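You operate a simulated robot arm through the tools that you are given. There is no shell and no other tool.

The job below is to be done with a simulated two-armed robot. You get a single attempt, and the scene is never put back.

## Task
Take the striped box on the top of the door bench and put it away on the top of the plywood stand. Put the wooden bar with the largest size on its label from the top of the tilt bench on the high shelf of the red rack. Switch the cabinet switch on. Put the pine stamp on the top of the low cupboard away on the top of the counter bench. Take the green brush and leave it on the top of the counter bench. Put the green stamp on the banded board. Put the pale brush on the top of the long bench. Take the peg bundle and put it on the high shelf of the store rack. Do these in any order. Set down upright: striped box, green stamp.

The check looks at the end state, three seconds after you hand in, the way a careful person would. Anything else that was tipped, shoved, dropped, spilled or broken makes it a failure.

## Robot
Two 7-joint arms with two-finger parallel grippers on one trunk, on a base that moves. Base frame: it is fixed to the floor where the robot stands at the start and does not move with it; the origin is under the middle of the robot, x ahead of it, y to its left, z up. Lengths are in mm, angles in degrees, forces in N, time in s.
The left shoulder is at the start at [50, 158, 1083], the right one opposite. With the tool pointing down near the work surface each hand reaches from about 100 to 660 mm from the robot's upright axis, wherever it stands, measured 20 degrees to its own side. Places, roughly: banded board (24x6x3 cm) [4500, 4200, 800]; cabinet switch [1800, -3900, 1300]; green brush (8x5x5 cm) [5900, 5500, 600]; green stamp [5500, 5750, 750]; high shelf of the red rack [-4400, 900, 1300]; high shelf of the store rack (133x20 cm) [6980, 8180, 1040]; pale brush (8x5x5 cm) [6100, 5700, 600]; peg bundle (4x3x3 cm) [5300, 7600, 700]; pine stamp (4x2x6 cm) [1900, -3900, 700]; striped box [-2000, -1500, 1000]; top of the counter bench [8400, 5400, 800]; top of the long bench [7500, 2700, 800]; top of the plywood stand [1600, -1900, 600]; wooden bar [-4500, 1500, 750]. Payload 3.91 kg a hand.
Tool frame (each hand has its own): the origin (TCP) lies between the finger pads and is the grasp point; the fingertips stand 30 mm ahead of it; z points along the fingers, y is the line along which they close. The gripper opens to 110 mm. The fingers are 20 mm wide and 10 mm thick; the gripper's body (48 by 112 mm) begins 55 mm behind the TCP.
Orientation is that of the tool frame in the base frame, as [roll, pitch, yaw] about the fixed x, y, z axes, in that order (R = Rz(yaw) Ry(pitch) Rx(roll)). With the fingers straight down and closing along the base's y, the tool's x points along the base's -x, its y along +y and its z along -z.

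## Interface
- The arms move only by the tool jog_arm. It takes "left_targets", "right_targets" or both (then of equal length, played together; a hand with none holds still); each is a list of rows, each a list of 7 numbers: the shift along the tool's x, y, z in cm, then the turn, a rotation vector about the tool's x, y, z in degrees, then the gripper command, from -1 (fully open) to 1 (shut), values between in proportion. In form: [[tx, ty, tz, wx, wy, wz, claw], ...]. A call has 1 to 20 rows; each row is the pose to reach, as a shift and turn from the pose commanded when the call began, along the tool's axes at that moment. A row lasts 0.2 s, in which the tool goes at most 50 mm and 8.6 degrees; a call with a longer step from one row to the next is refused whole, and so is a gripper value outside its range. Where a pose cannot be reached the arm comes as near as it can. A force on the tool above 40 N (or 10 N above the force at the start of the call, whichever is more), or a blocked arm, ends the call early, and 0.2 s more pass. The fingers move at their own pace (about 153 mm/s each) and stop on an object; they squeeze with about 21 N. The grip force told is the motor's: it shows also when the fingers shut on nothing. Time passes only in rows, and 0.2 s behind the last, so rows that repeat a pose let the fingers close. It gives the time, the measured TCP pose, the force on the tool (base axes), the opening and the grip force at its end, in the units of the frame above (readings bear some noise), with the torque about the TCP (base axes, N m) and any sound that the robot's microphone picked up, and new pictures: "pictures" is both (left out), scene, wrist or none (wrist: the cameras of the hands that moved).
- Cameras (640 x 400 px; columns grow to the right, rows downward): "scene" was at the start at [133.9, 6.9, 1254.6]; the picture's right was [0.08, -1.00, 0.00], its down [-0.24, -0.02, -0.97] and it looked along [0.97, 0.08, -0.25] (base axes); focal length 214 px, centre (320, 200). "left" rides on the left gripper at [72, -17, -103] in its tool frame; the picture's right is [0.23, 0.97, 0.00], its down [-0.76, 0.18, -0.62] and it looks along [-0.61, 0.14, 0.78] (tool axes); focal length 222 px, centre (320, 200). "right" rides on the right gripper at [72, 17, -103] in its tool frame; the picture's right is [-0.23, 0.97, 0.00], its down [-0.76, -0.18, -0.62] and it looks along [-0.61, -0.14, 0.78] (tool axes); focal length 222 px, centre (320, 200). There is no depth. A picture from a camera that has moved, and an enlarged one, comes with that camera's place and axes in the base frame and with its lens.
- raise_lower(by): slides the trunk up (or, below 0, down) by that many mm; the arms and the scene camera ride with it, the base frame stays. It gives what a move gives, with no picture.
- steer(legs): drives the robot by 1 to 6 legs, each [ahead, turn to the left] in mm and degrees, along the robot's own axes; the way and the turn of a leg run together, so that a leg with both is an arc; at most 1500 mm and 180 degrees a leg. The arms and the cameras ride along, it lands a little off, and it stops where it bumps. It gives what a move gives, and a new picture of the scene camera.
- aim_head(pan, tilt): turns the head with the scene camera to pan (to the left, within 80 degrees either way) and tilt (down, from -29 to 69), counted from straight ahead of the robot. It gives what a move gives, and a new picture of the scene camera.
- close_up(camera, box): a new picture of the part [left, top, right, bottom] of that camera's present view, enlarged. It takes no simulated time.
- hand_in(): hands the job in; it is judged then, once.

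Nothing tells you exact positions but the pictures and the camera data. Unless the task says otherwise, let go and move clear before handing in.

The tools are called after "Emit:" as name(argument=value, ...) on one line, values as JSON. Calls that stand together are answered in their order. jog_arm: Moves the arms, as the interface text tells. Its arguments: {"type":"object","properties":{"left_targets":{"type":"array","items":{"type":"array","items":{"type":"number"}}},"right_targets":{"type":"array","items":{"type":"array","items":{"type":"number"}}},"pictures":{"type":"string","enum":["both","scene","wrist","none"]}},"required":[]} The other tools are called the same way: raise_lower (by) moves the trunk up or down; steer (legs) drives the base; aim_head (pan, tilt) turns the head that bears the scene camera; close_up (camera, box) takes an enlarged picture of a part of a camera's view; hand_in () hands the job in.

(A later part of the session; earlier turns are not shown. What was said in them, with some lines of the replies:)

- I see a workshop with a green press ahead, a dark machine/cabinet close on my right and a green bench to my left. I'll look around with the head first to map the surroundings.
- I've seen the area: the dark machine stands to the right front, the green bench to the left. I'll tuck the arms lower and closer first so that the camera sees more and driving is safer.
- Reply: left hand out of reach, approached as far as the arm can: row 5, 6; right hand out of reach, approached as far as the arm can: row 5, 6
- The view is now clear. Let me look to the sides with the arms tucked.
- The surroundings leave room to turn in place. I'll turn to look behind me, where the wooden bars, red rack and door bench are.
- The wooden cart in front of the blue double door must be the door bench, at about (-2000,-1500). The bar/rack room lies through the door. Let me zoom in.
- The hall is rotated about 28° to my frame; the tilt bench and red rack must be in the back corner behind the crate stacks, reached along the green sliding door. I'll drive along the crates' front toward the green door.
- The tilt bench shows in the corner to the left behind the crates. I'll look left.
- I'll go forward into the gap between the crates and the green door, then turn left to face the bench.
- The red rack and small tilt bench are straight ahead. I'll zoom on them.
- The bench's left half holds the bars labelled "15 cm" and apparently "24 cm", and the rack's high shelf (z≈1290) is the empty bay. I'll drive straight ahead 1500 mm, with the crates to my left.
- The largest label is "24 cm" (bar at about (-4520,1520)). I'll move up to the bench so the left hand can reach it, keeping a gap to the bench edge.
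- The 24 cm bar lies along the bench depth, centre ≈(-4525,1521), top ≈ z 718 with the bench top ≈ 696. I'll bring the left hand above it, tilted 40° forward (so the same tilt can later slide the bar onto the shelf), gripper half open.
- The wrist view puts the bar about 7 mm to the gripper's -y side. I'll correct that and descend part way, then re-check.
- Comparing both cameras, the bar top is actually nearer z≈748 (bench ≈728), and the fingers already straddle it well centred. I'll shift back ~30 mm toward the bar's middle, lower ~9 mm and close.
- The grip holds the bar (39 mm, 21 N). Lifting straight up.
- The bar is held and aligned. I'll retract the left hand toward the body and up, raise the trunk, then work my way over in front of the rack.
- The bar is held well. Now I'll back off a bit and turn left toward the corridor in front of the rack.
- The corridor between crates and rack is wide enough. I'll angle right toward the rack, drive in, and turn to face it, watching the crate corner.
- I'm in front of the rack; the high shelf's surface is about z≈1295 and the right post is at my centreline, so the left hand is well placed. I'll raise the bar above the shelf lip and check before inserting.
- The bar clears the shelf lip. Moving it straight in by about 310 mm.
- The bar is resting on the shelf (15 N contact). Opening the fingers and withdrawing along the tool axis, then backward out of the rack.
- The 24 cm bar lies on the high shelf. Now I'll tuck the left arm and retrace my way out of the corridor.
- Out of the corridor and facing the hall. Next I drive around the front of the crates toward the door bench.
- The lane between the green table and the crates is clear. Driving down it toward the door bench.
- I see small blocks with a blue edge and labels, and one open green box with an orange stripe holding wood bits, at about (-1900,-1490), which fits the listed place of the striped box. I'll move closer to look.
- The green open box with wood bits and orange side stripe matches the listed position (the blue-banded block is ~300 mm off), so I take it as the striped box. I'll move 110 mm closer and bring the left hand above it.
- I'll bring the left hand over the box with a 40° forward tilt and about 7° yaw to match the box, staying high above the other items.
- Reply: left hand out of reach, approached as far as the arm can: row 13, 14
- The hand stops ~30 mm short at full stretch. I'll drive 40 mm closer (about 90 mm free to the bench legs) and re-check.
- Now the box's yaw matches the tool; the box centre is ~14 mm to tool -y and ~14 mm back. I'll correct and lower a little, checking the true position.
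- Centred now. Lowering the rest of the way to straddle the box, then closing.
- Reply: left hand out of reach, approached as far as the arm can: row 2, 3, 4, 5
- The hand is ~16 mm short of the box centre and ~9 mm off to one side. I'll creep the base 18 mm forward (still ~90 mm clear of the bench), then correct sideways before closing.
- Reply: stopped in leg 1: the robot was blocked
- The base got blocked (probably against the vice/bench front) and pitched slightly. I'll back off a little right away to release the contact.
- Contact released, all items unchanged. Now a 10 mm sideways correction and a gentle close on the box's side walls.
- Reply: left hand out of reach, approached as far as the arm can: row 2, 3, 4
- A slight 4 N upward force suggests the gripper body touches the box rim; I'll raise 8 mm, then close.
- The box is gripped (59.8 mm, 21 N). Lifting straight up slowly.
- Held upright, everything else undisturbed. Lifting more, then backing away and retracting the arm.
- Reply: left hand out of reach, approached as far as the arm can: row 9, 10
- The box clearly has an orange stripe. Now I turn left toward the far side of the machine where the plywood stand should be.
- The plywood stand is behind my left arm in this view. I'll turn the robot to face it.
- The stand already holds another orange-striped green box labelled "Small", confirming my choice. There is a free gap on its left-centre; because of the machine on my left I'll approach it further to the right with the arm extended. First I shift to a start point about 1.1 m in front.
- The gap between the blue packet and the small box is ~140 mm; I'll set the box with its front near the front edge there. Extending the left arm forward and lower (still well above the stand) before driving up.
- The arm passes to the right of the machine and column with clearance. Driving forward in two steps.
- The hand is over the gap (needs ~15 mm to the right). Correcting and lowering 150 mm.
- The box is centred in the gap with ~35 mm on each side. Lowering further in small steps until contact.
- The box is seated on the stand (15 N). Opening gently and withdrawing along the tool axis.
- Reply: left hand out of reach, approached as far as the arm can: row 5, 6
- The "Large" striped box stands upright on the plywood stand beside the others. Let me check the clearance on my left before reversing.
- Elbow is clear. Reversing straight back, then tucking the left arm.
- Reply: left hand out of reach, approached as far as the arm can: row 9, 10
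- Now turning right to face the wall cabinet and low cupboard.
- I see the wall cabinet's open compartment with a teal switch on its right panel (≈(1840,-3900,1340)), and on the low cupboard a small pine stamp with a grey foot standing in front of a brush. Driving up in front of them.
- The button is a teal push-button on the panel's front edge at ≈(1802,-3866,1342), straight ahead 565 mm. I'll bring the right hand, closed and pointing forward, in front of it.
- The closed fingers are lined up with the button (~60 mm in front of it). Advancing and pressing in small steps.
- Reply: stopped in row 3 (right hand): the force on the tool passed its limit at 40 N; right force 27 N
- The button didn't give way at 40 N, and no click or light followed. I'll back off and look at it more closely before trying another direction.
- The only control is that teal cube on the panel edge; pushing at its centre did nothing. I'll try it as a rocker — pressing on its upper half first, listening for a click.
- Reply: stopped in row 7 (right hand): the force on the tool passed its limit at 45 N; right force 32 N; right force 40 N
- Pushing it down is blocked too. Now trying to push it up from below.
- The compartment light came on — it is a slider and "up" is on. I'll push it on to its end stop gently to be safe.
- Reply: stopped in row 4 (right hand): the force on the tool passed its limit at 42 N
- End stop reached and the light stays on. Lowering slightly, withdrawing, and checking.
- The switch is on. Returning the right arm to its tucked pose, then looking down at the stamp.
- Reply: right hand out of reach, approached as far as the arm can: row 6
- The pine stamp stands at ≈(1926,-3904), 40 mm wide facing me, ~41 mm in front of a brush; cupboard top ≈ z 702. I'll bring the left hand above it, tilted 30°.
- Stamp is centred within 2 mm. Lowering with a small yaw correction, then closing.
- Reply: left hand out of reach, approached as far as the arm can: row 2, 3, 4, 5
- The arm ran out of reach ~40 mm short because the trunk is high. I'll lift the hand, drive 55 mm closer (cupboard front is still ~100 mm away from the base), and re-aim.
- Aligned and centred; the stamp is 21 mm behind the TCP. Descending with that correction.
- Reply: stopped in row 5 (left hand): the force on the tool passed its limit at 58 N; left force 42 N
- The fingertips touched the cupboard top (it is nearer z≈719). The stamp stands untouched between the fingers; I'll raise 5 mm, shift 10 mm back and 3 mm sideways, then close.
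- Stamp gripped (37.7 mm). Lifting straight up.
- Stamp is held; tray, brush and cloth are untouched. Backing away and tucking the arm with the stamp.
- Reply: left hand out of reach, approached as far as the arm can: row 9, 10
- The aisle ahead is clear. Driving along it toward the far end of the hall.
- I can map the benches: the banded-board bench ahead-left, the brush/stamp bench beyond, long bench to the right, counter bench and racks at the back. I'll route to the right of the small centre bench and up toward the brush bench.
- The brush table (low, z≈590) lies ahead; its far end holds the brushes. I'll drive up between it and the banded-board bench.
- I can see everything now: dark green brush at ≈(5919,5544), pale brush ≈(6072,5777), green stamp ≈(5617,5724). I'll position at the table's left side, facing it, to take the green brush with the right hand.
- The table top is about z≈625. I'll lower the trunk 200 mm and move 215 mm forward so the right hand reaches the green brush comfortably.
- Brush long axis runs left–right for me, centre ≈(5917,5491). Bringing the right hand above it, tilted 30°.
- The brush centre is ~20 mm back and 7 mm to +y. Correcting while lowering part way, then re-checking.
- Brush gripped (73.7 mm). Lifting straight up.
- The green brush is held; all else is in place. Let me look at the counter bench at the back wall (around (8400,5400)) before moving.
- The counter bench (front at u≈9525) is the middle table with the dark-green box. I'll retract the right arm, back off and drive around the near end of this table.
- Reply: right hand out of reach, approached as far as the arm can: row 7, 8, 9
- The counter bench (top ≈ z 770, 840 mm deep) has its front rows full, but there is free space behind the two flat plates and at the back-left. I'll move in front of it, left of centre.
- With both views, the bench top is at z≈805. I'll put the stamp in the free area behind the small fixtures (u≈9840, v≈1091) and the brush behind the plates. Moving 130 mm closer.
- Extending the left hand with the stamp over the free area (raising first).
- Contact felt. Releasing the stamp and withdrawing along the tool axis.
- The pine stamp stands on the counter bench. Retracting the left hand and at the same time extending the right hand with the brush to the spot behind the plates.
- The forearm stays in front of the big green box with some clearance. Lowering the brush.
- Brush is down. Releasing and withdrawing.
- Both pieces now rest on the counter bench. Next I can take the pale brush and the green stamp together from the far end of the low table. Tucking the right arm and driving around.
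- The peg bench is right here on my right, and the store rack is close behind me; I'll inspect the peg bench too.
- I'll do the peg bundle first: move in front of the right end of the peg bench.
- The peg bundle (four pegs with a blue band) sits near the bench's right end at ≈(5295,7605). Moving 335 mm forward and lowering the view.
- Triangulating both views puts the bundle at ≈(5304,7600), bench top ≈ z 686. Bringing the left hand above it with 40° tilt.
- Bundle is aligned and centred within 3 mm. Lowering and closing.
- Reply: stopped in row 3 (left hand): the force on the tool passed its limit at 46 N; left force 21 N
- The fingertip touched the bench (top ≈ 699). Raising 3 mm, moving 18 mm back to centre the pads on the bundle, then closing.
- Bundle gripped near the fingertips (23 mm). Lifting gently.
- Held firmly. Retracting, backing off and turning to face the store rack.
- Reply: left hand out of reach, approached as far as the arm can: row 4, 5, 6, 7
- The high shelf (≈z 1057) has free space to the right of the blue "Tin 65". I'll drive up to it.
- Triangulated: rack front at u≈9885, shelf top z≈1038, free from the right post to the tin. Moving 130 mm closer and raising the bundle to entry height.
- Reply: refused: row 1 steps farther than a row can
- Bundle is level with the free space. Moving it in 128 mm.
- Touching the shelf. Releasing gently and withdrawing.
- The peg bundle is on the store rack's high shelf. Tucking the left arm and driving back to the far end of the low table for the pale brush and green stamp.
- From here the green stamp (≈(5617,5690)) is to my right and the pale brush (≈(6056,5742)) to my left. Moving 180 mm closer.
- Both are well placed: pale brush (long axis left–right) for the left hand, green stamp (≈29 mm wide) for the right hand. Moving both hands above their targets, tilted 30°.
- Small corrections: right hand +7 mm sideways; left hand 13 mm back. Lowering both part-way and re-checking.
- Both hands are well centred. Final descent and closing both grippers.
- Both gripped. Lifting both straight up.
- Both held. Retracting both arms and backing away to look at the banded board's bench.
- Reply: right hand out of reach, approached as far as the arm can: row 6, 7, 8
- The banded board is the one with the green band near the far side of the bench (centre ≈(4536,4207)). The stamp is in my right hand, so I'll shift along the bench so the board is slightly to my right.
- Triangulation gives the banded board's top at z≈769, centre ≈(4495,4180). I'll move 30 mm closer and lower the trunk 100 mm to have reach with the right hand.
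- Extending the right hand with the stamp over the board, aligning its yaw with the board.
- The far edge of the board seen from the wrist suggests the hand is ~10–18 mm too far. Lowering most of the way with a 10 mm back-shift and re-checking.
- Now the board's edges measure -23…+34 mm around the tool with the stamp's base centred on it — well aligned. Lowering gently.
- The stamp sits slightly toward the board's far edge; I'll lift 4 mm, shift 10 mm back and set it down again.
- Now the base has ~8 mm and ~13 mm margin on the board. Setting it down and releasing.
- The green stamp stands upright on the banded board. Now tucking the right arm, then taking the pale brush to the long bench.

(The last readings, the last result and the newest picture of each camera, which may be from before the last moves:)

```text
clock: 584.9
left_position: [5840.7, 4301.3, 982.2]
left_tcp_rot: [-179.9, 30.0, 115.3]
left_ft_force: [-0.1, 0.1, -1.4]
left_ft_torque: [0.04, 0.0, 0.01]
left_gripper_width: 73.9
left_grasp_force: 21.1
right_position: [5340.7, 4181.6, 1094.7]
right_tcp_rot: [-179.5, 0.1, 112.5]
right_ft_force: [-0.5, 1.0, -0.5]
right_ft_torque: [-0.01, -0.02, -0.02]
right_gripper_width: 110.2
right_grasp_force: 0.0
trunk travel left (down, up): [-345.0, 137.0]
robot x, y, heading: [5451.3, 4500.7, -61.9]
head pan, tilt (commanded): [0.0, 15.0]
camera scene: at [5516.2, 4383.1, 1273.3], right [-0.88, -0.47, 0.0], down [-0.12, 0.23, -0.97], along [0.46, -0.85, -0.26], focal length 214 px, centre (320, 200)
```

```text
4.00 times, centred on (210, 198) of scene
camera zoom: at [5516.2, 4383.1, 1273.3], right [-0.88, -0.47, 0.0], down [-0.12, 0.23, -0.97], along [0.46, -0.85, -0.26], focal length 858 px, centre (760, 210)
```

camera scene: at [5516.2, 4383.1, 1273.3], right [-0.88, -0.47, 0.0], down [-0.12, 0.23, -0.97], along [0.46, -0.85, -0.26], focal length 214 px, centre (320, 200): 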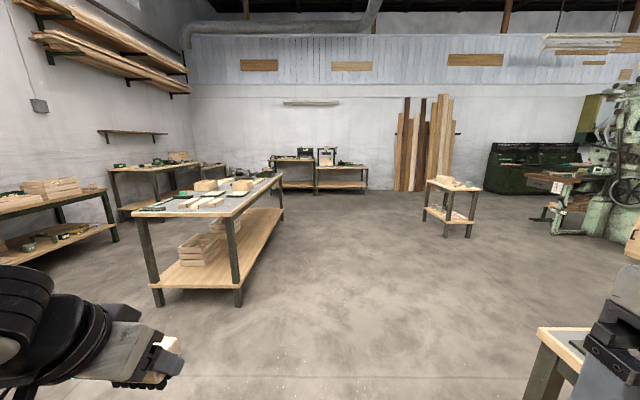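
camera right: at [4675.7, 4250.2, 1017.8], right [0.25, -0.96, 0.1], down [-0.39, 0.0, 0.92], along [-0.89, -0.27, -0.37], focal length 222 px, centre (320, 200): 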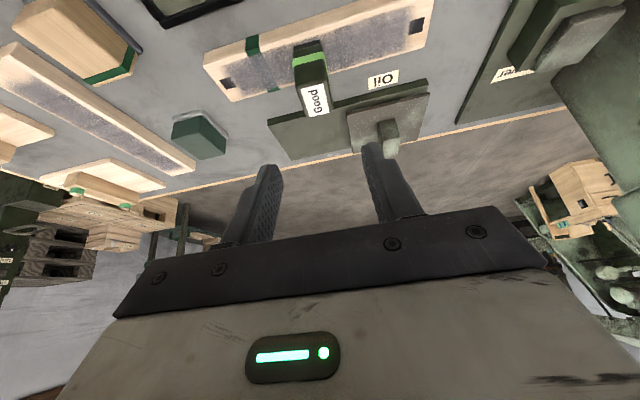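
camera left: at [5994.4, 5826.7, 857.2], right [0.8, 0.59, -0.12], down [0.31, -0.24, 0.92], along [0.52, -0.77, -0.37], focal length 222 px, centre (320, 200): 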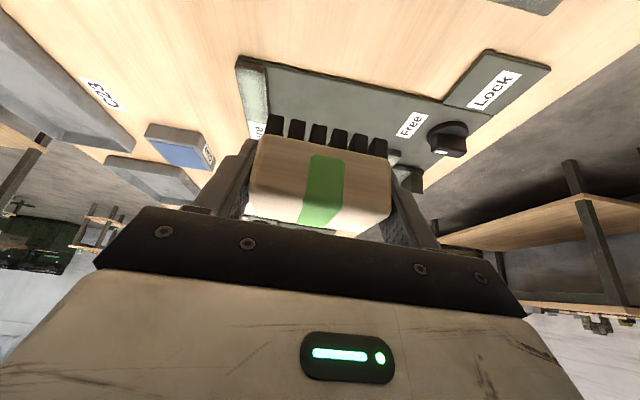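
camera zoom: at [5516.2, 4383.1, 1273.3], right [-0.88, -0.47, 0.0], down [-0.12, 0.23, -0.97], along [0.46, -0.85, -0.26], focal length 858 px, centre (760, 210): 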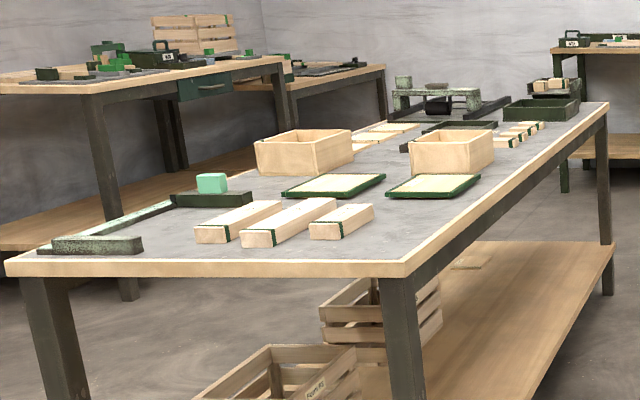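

The long bench has a free grey strip along its left edge near the near end. I'll drive alongside and face it.

Emit:
steer(legs=[[1500, 0], [410, 0], [0, 90]])

Emit:
aim_head(pan=10, tilt=32)

Emit:
close_up(camera="scene", box=[180, 140, 480, 300])

```text
clock: 598.4
left_position: [6554.9, 3171.6, 984.3]
left_tcp_rot: [-179.8, 30.0, -155.1]
left_ft_force: [-0.5, 0.1, -0.5]
left_ft_torque: [-0.01, 0.01, 0.0]
left_gripper_width: 73.8
left_grasp_force: 21.3
right_position: [6670.9, 2673.6, 1094.1]
right_tcp_rot: [-179.4, 0.1, -158.1]
right_ft_force: [-0.2, -0.5, -0.1]
right_ft_torque: [0.02, -0.02, 0.03]
right_gripper_width: 109.8
right_grasp_force: 0.0
trunk travel left (down, up): [-345.0, 137.0]
robot x, y, heading: [6350.7, 2788.1, 27.6]
head pan, tilt (commanded): [0.0, 15.0]
camera scene: at [6471.9, 2848.3, 1273.3], right [0.47, -0.88, 0.0], down [-0.23, -0.12, -0.97], along [0.85, 0.45, -0.26], focal length 214 px, centre (320, 200)
```

scene: 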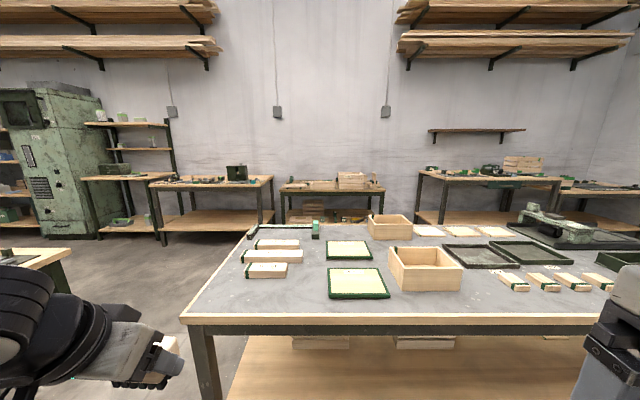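

```text
clock: 599.2
left_position: [6555.9, 3171.4, 982.8]
left_tcp_rot: [-179.9, 29.9, -155.1]
left_ft_force: [-0.8, -0.8, -1.0]
left_ft_torque: [0.04, 0.0, 0.03]
left_gripper_width: 74.0
left_grasp_force: 21.3
right_position: [6670.2, 2673.2, 1095.9]
right_tcp_rot: [-179.4, 0.0, -158.0]
right_ft_force: [1.0, 0.5, 0.3]
right_ft_torque: [-0.02, 0.0, 0.01]
right_gripper_width: 109.9
right_grasp_force: 0.0
trunk travel left (down, up): [-345.0, 137.0]
robot x, y, heading: [6348.3, 2785.2, 27.7]
head pan, tilt (commanded): [10.0, 32.0]
camera scene: at [6460.1, 2859.5, 1246.1], right [0.61, -0.79, 0.0], down [-0.42, -0.32, -0.85], along [0.67, 0.52, -0.53], focal length 214 px, centre (320, 200)
```

scene: 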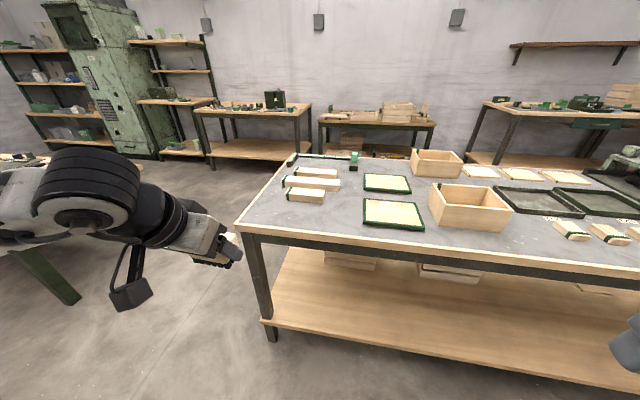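

```text
2.13 times, centred on (330, 220) of scene
camera zoom: at [6460.1, 2859.5, 1246.1], right [0.61, -0.79, 0.0], down [-0.42, -0.32, -0.85], along [0.67, 0.52, -0.53], focal length 458 px, centre (299, 157)
```

zoom: 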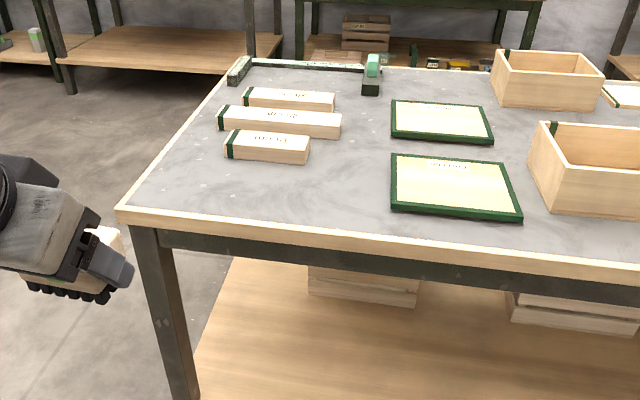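

The bench top is z≈796 with a free strip in front of the three bars. Moving forward 300 mm and bringing the brush over it.

Emit:
steer(legs=[[300, 0]])

Emit:
jog_arm(left_targets=[[0, -2.8, 3, 0, 0, 0, 1], [0, -5.6, 6, 0, 0, 0, 1], [0, -8.4, 9, 0, 0, 0, 1], [-0.1, -11.2, 12, 0, 0, 0, 1], [-0.1, -11.2, 12, 0, 0, 0, 1]])

Emit:
close_up(camera="scene", box=[160, 130, 480, 330])

```text
clock: 601.2
left_position: [6820.5, 3308.5, 982.6]
left_tcp_rot: [-179.7, 30.0, -155.4]
left_ft_force: [0.6, 0.2, -1.2]
left_ft_torque: [-0.02, -0.01, -0.02]
left_gripper_width: 73.9
left_grasp_force: 21.4
right_position: [6934.1, 2810.4, 1095.0]
right_tcp_rot: [-179.4, 0.1, -158.3]
right_ft_force: [0.6, -1.2, 1.3]
right_ft_torque: [0.0, 0.01, 0.04]
right_gripper_width: 110.1
right_grasp_force: 0.0
trunk travel left (down, up): [-345.0, 137.0]
robot x, y, heading: [6616.0, 2920.7, 28.0]
head pan, tilt (commanded): [10.0, 32.0]
camera scene: at [6723.5, 2996.8, 1245.9], right [0.61, -0.79, 0.0], down [-0.42, -0.32, -0.85], along [0.67, 0.52, -0.53], focal length 214 px, centre (320, 200)
```

scene: 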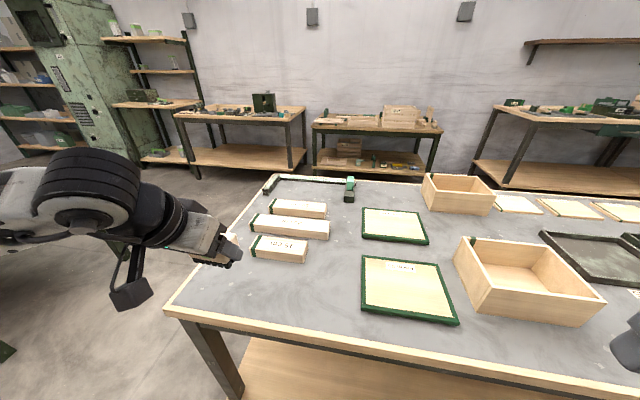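

```text
clock: 602.4
left_position: [6922.3, 3230.5, 878.9]
left_tcp_rot: [-180.0, 30.0, -155.4]
left_ft_force: [-0.1, 0.4, -1.4]
left_ft_torque: [-0.02, 0.01, 0.02]
left_gripper_width: 73.7
left_grasp_force: 21.7
right_position: [6933.4, 2809.3, 1094.9]
right_tcp_rot: [-179.4, 0.0, -158.4]
right_ft_force: [-0.3, -0.2, 0.9]
right_ft_torque: [0.0, 0.01, 0.01]
right_gripper_width: 109.9
right_grasp_force: 0.1
trunk travel left (down, up): [-345.0, 137.0]
robot x, y, heading: [6617.2, 2921.7, 27.4]
head pan, tilt (commanded): [10.0, 32.0]
camera scene: at [6723.2, 2996.7, 1246.0], right [0.61, -0.79, 0.0], down [-0.42, -0.32, -0.85], along [0.67, 0.52, -0.53], focal length 214 px, centre (320, 200)
camera left: at [6825.1, 3168.2, 931.3], right [-0.58, 0.8, -0.12], down [0.24, 0.31, 0.92], along [0.78, 0.51, -0.37], focal length 222 px, centre (320, 200)
```

scene: 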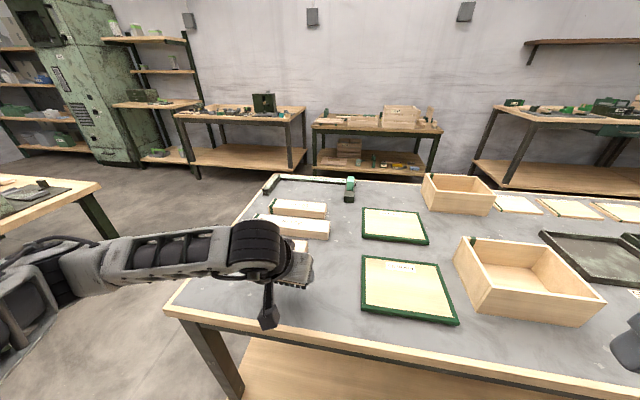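
left: 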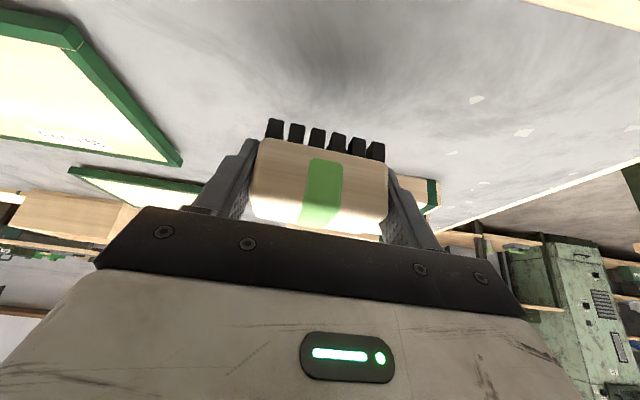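

```text
2.00 times, centred on (320, 230) of scene
camera zoom: at [6723.2, 2996.7, 1246.0], right [0.61, -0.79, 0.0], down [-0.42, -0.32, -0.85], along [0.67, 0.52, -0.53], focal length 429 px, centre (320, 140)
```

zoom: 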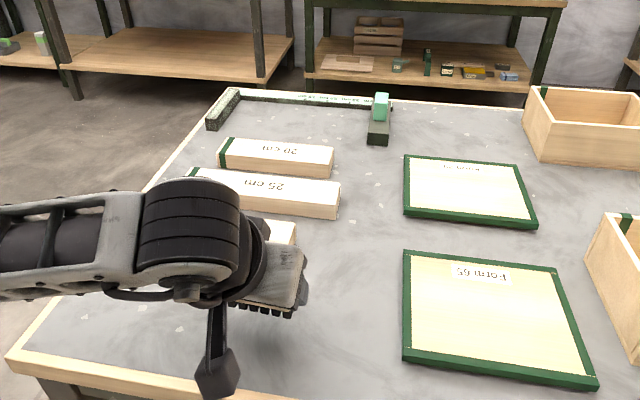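

The brush is over free bench ~70 mm in front of the bars. Lowering.

Emit:
jog_arm(left_targets=[[0.7, 0, 1.2, 0, 0, 0, 1], [1.4, 0, 2.4, 0, 0, 0, 1], [1.9, 0, 3.29, 0, 0, 0, 1], [1.9, 0, 3.29, 0, 0, 0, 1]], pictures="none")

```text
clock: 603.4
left_position: [6922.1, 3231.6, 840.5]
left_tcp_rot: [-179.8, 30.1, -155.4]
left_ft_force: [-0.2, -0.4, -0.6]
left_ft_torque: [-0.02, 0.02, 0.0]
left_gripper_width: 73.8
left_grasp_force: 21.2
right_position: [6933.1, 2809.5, 1095.4]
right_tcp_rot: [-179.4, 0.1, -158.3]
right_ft_force: [-0.4, -0.5, -0.2]
right_ft_torque: [-0.01, -0.01, -0.03]
right_gripper_width: 110.1
right_grasp_force: 0.1
trunk travel left (down, up): [-345.0, 137.0]
robot x, y, heading: [6617.8, 2924.3, 27.4]
head pan, tilt (commanded): [10.0, 32.0]
```

Emit:
jog_arm(left_targets=[[0.15, 0, 0.26, 0, 0, 0, 1], [0.3, 0, 0.52, 0, 0, 0, 1], [0.3, 0, 0.52, 0, 0, 0, 1]], pictures="none")

```text
clock: 604.2
left_position: [6922.4, 3231.7, 835.4]
left_tcp_rot: [-179.9, 30.0, -155.5]
left_ft_force: [0.5, 0.1, -1.2]
left_ft_torque: [-0.03, 0.0, 0.01]
left_gripper_width: 73.6
left_grasp_force: 20.5
right_position: [6932.6, 2810.3, 1094.6]
right_tcp_rot: [-179.4, 0.2, -158.3]
right_ft_force: [0.9, 0.6, -1.2]
right_ft_torque: [0.03, 0.01, 0.02]
right_gripper_width: 109.8
right_grasp_force: 0.0
trunk travel left (down, up): [-345.0, 137.0]
robot x, y, heading: [6615.5, 2926.5, 27.4]
head pan, tilt (commanded): [10.0, 32.0]
```

Emit:
jog_arm(left_targets=[[0.15, 0, 0.26, 0, 0, 0, 1], [0.3, 0, 0.52, 0, 0, 0, 1], [0.3, 0, 0.52, 0, 0, 0, 1]], pictures="none")

```text
clock: 605.0
left_position: [6921.8, 3230.7, 831.8]
left_tcp_rot: [-179.6, 30.3, -155.4]
left_ft_force: [1.1, 1.4, 15.5]
left_ft_torque: [0.39, 0.1, -0.03]
left_gripper_width: 74.3
left_grasp_force: 20.9
right_position: [6932.9, 2808.5, 1095.9]
right_tcp_rot: [-179.5, 0.2, -158.2]
right_ft_force: [-0.5, -0.4, 0.3]
right_ft_torque: [0.01, 0.01, 0.0]
right_gripper_width: 109.8
right_grasp_force: 0.0
trunk travel left (down, up): [-345.0, 137.0]
robot x, y, heading: [6617.5, 2922.5, 27.6]
head pan, tilt (commanded): [10.0, 32.0]
```

Brush is resting on the bench. Releasing and withdrawing.

Emit:
jog_arm(left_targets=[[-0.1, 0, -0.17, 0, 0, 0, 1], [-0.1, 0, -0.17, 0, 0, 0, -0.4], [-0.1, 0, -0.17, 0, 0, 0, -0.75], [-0.1, 0, -0.17, 0, 0, 0, -0.75], [-0.1, 0, -2.2, 0, 0, 0, -0.75], [-0.1, 0, -5.5, 0, 0, 0, -0.75], [-0.1, 0, -9.5, 0, 0, 0, -0.75], [-2.3, 0, -13.4, 0, 0, 0, -0.75], [-3.5, 2.5, -16.5, 0, 0, 0, -0.75], [-3.5, 5.5, -19.5, 0, 0, 0, -0.75], [-3.5, 5.5, -19.5, 0, 0, 0, -0.75]])

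Emit:
close_up(camera="scene", box=[160, 170, 480, 370])

```text
clock: 607.4
left_position: [6837.8, 3251.5, 1016.1]
left_tcp_rot: [-179.9, 29.9, -155.4]
left_ft_force: [-0.2, -0.5, -1.1]
left_ft_torque: [0.02, -0.01, 0.02]
left_gripper_width: 96.4
left_grasp_force: 0.1
right_position: [6933.1, 2811.1, 1095.2]
right_tcp_rot: [-179.4, 0.1, -158.4]
right_ft_force: [-0.6, 0.3, 0.7]
right_ft_torque: [0.0, 0.03, 0.0]
right_gripper_width: 110.3
right_grasp_force: 0.0
trunk travel left (down, up): [-345.0, 137.0]
robot x, y, heading: [6620.8, 2923.5, 27.4]
head pan, tilt (commanded): [10.0, 32.0]
camera scene: at [6723.2, 2996.6, 1246.0], right [0.61, -0.79, 0.0], down [-0.42, -0.32, -0.85], along [0.67, 0.52, -0.53], focal length 214 px, centre (320, 200)
camera left: at [6740.1, 3190.5, 1069.8], right [-0.58, 0.8, -0.12], down [0.24, 0.31, 0.92], along [0.78, 0.51, -0.38], focal length 222 px, centre (320, 200)
```

scene: 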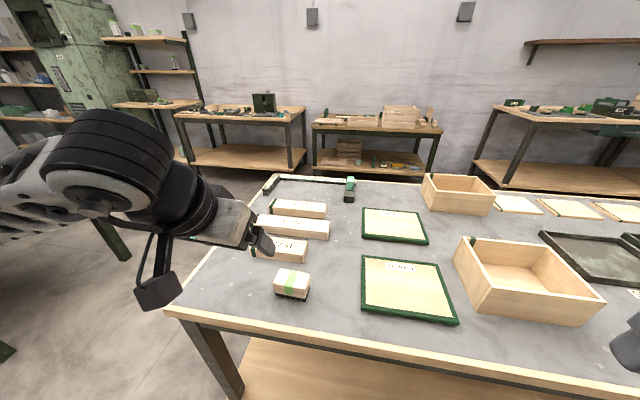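
left: 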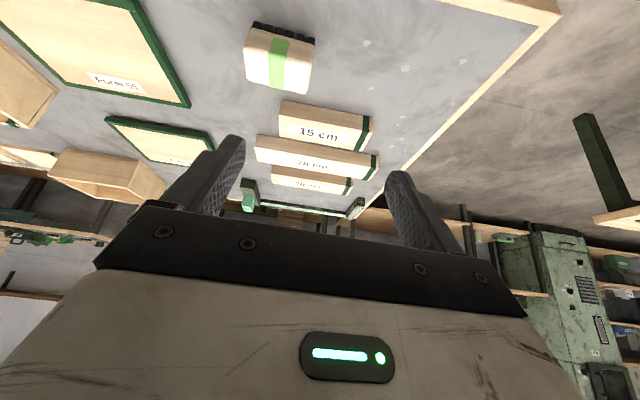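

```text
2.00 times, centred on (320, 270) of scene
camera zoom: at [6723.2, 2996.6, 1246.0], right [0.61, -0.79, 0.0], down [-0.42, -0.32, -0.85], along [0.67, 0.52, -0.53], focal length 429 px, centre (320, 60)
```

zoom: 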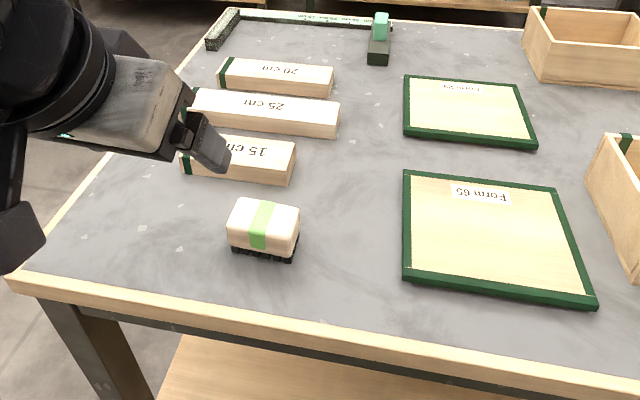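

The pale brush rests on the long bench, so all eight jobs are done. I'll tuck the left arm and back clear before handing in.

Emit:
jog_arm(left_targets=[[1, 1, -2, 0, 5, 0, -0.75], [2, 2, -4, 0, 10, 0, -0.75], [3, 3, -6, 0, 15, 0, -0.75], [3, 3, -6, 0, 15, 0, -0.75]], pictures="none")

Emit:
steer(legs=[[-350, 0]])

Emit:
close_up(camera="scene", box=[200, 150, 500, 330])

```text
clock: 608.4
left_position: [6773.0, 3257.6, 1054.2]
left_tcp_rot: [-179.8, 14.9, -155.5]
left_ft_force: [0.2, 0.8, 0.1]
left_ft_torque: [0.01, 0.0, -0.02]
left_gripper_width: 96.1
left_grasp_force: 0.1
right_position: [6933.7, 2808.9, 1095.9]
right_tcp_rot: [-179.4, 0.1, -158.4]
right_ft_force: [-0.6, -0.1, -0.3]
right_ft_torque: [0.0, 0.0, -0.01]
right_gripper_width: 109.9
right_grasp_force: 0.0
trunk travel left (down, up): [-345.0, 137.0]
robot x, y, heading: [6616.1, 2924.9, 27.6]
head pan, tilt (commanded): [10.0, 32.0]
```

```text
clock: 610.7
left_position: [6468.0, 3097.6, 1054.3]
left_tcp_rot: [-179.9, 15.0, -155.6]
left_ft_force: [-1.0, 0.0, 0.0]
left_ft_torque: [0.01, -0.01, -0.03]
left_gripper_width: 96.3
left_grasp_force: 0.0
right_position: [6627.4, 2650.3, 1095.2]
right_tcp_rot: [-179.4, 0.0, -158.5]
right_ft_force: [0.5, 0.0, -0.8]
right_ft_torque: [0.01, 0.01, -0.01]
right_gripper_width: 110.2
right_grasp_force: 0.0
trunk travel left (down, up): [-345.0, 137.0]
robot x, y, heading: [6311.6, 2763.4, 27.1]
head pan, tilt (commanded): [10.0, 32.0]
camera scene: at [6418.1, 2838.0, 1246.1], right [0.61, -0.8, 0.0], down [-0.42, -0.32, -0.85], along [0.67, 0.51, -0.53], focal length 214 px, centre (320, 200)
```

scene: 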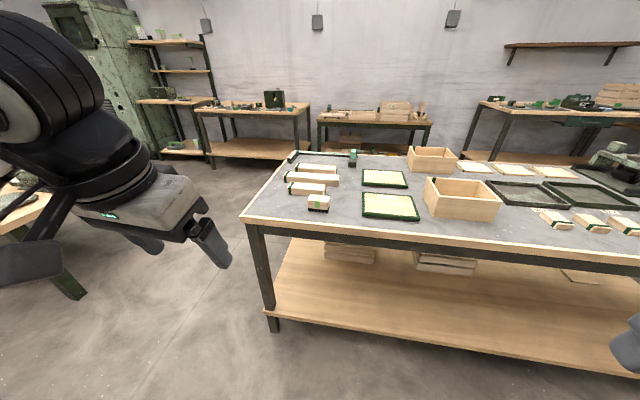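

```text
2.13 times, centred on (350, 240) of scene
camera zoom: at [6418.1, 2838.0, 1246.1], right [0.61, -0.8, 0.0], down [-0.42, -0.32, -0.85], along [0.67, 0.51, -0.53], focal length 458 px, centre (256, 115)
```

zoom: 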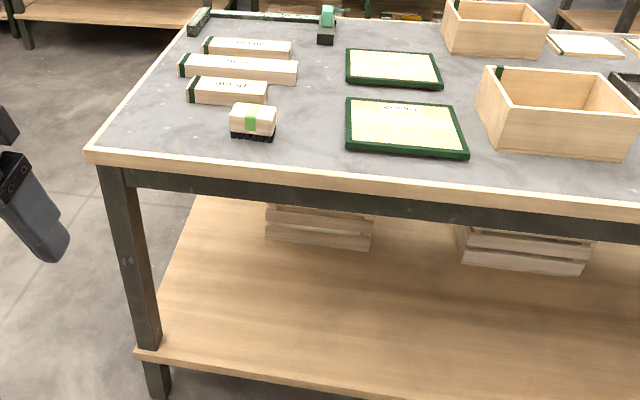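

The brush lies flat on the long bench, both hands are empty and the robot is clear of everything. All eight tasks are finished, so I'm handing in.

Emit:
hand_in()

```text
The job is handed in.
```

All eight tasks are done and handed in. I don't have the check's result. Before handing in I let go of everything and backed clear.

- **Striped box:** the orange-striped green box labelled "Large" stands upright on the plywood stand, next to the "Small" one. Several boxes on the door bench had blue stripes. I chose this one because its place matched and the stand already held its twin.
- **Wooden bar:** of the two labelled bars on the tilt bench, 15 cm and 24 cm, the 24 cm one lies on the high shelf of the red rack.
- **Cabinet switch:** on. It is a slider, and pushing it up lit the lamp, which stayed lit. I had first pressed it in and down, at up to about 45 N, before finding that.
- **Pine stamp and green brush:** both are on the counter bench, behind its front rows of fixtures, with the stamp upright.
- **Green stamp:** stands upright near the middle of the banded board.
- **Pale brush:** lies on the long bench, in front of the three bars.
- **Peg bundle:** on the high shelf of the store rack, to the right of the blue "Tin 65".

There were three contacts:

- **Door bench:** the base was blocked once there and pitched slightly. I backed off at once and saw nothing on the bench move.
- **Low cupboard and peg bench:** fingertips pressed on these two tops while I was finding their height, at up to 58 N on the cupboard. Nothing shifted.
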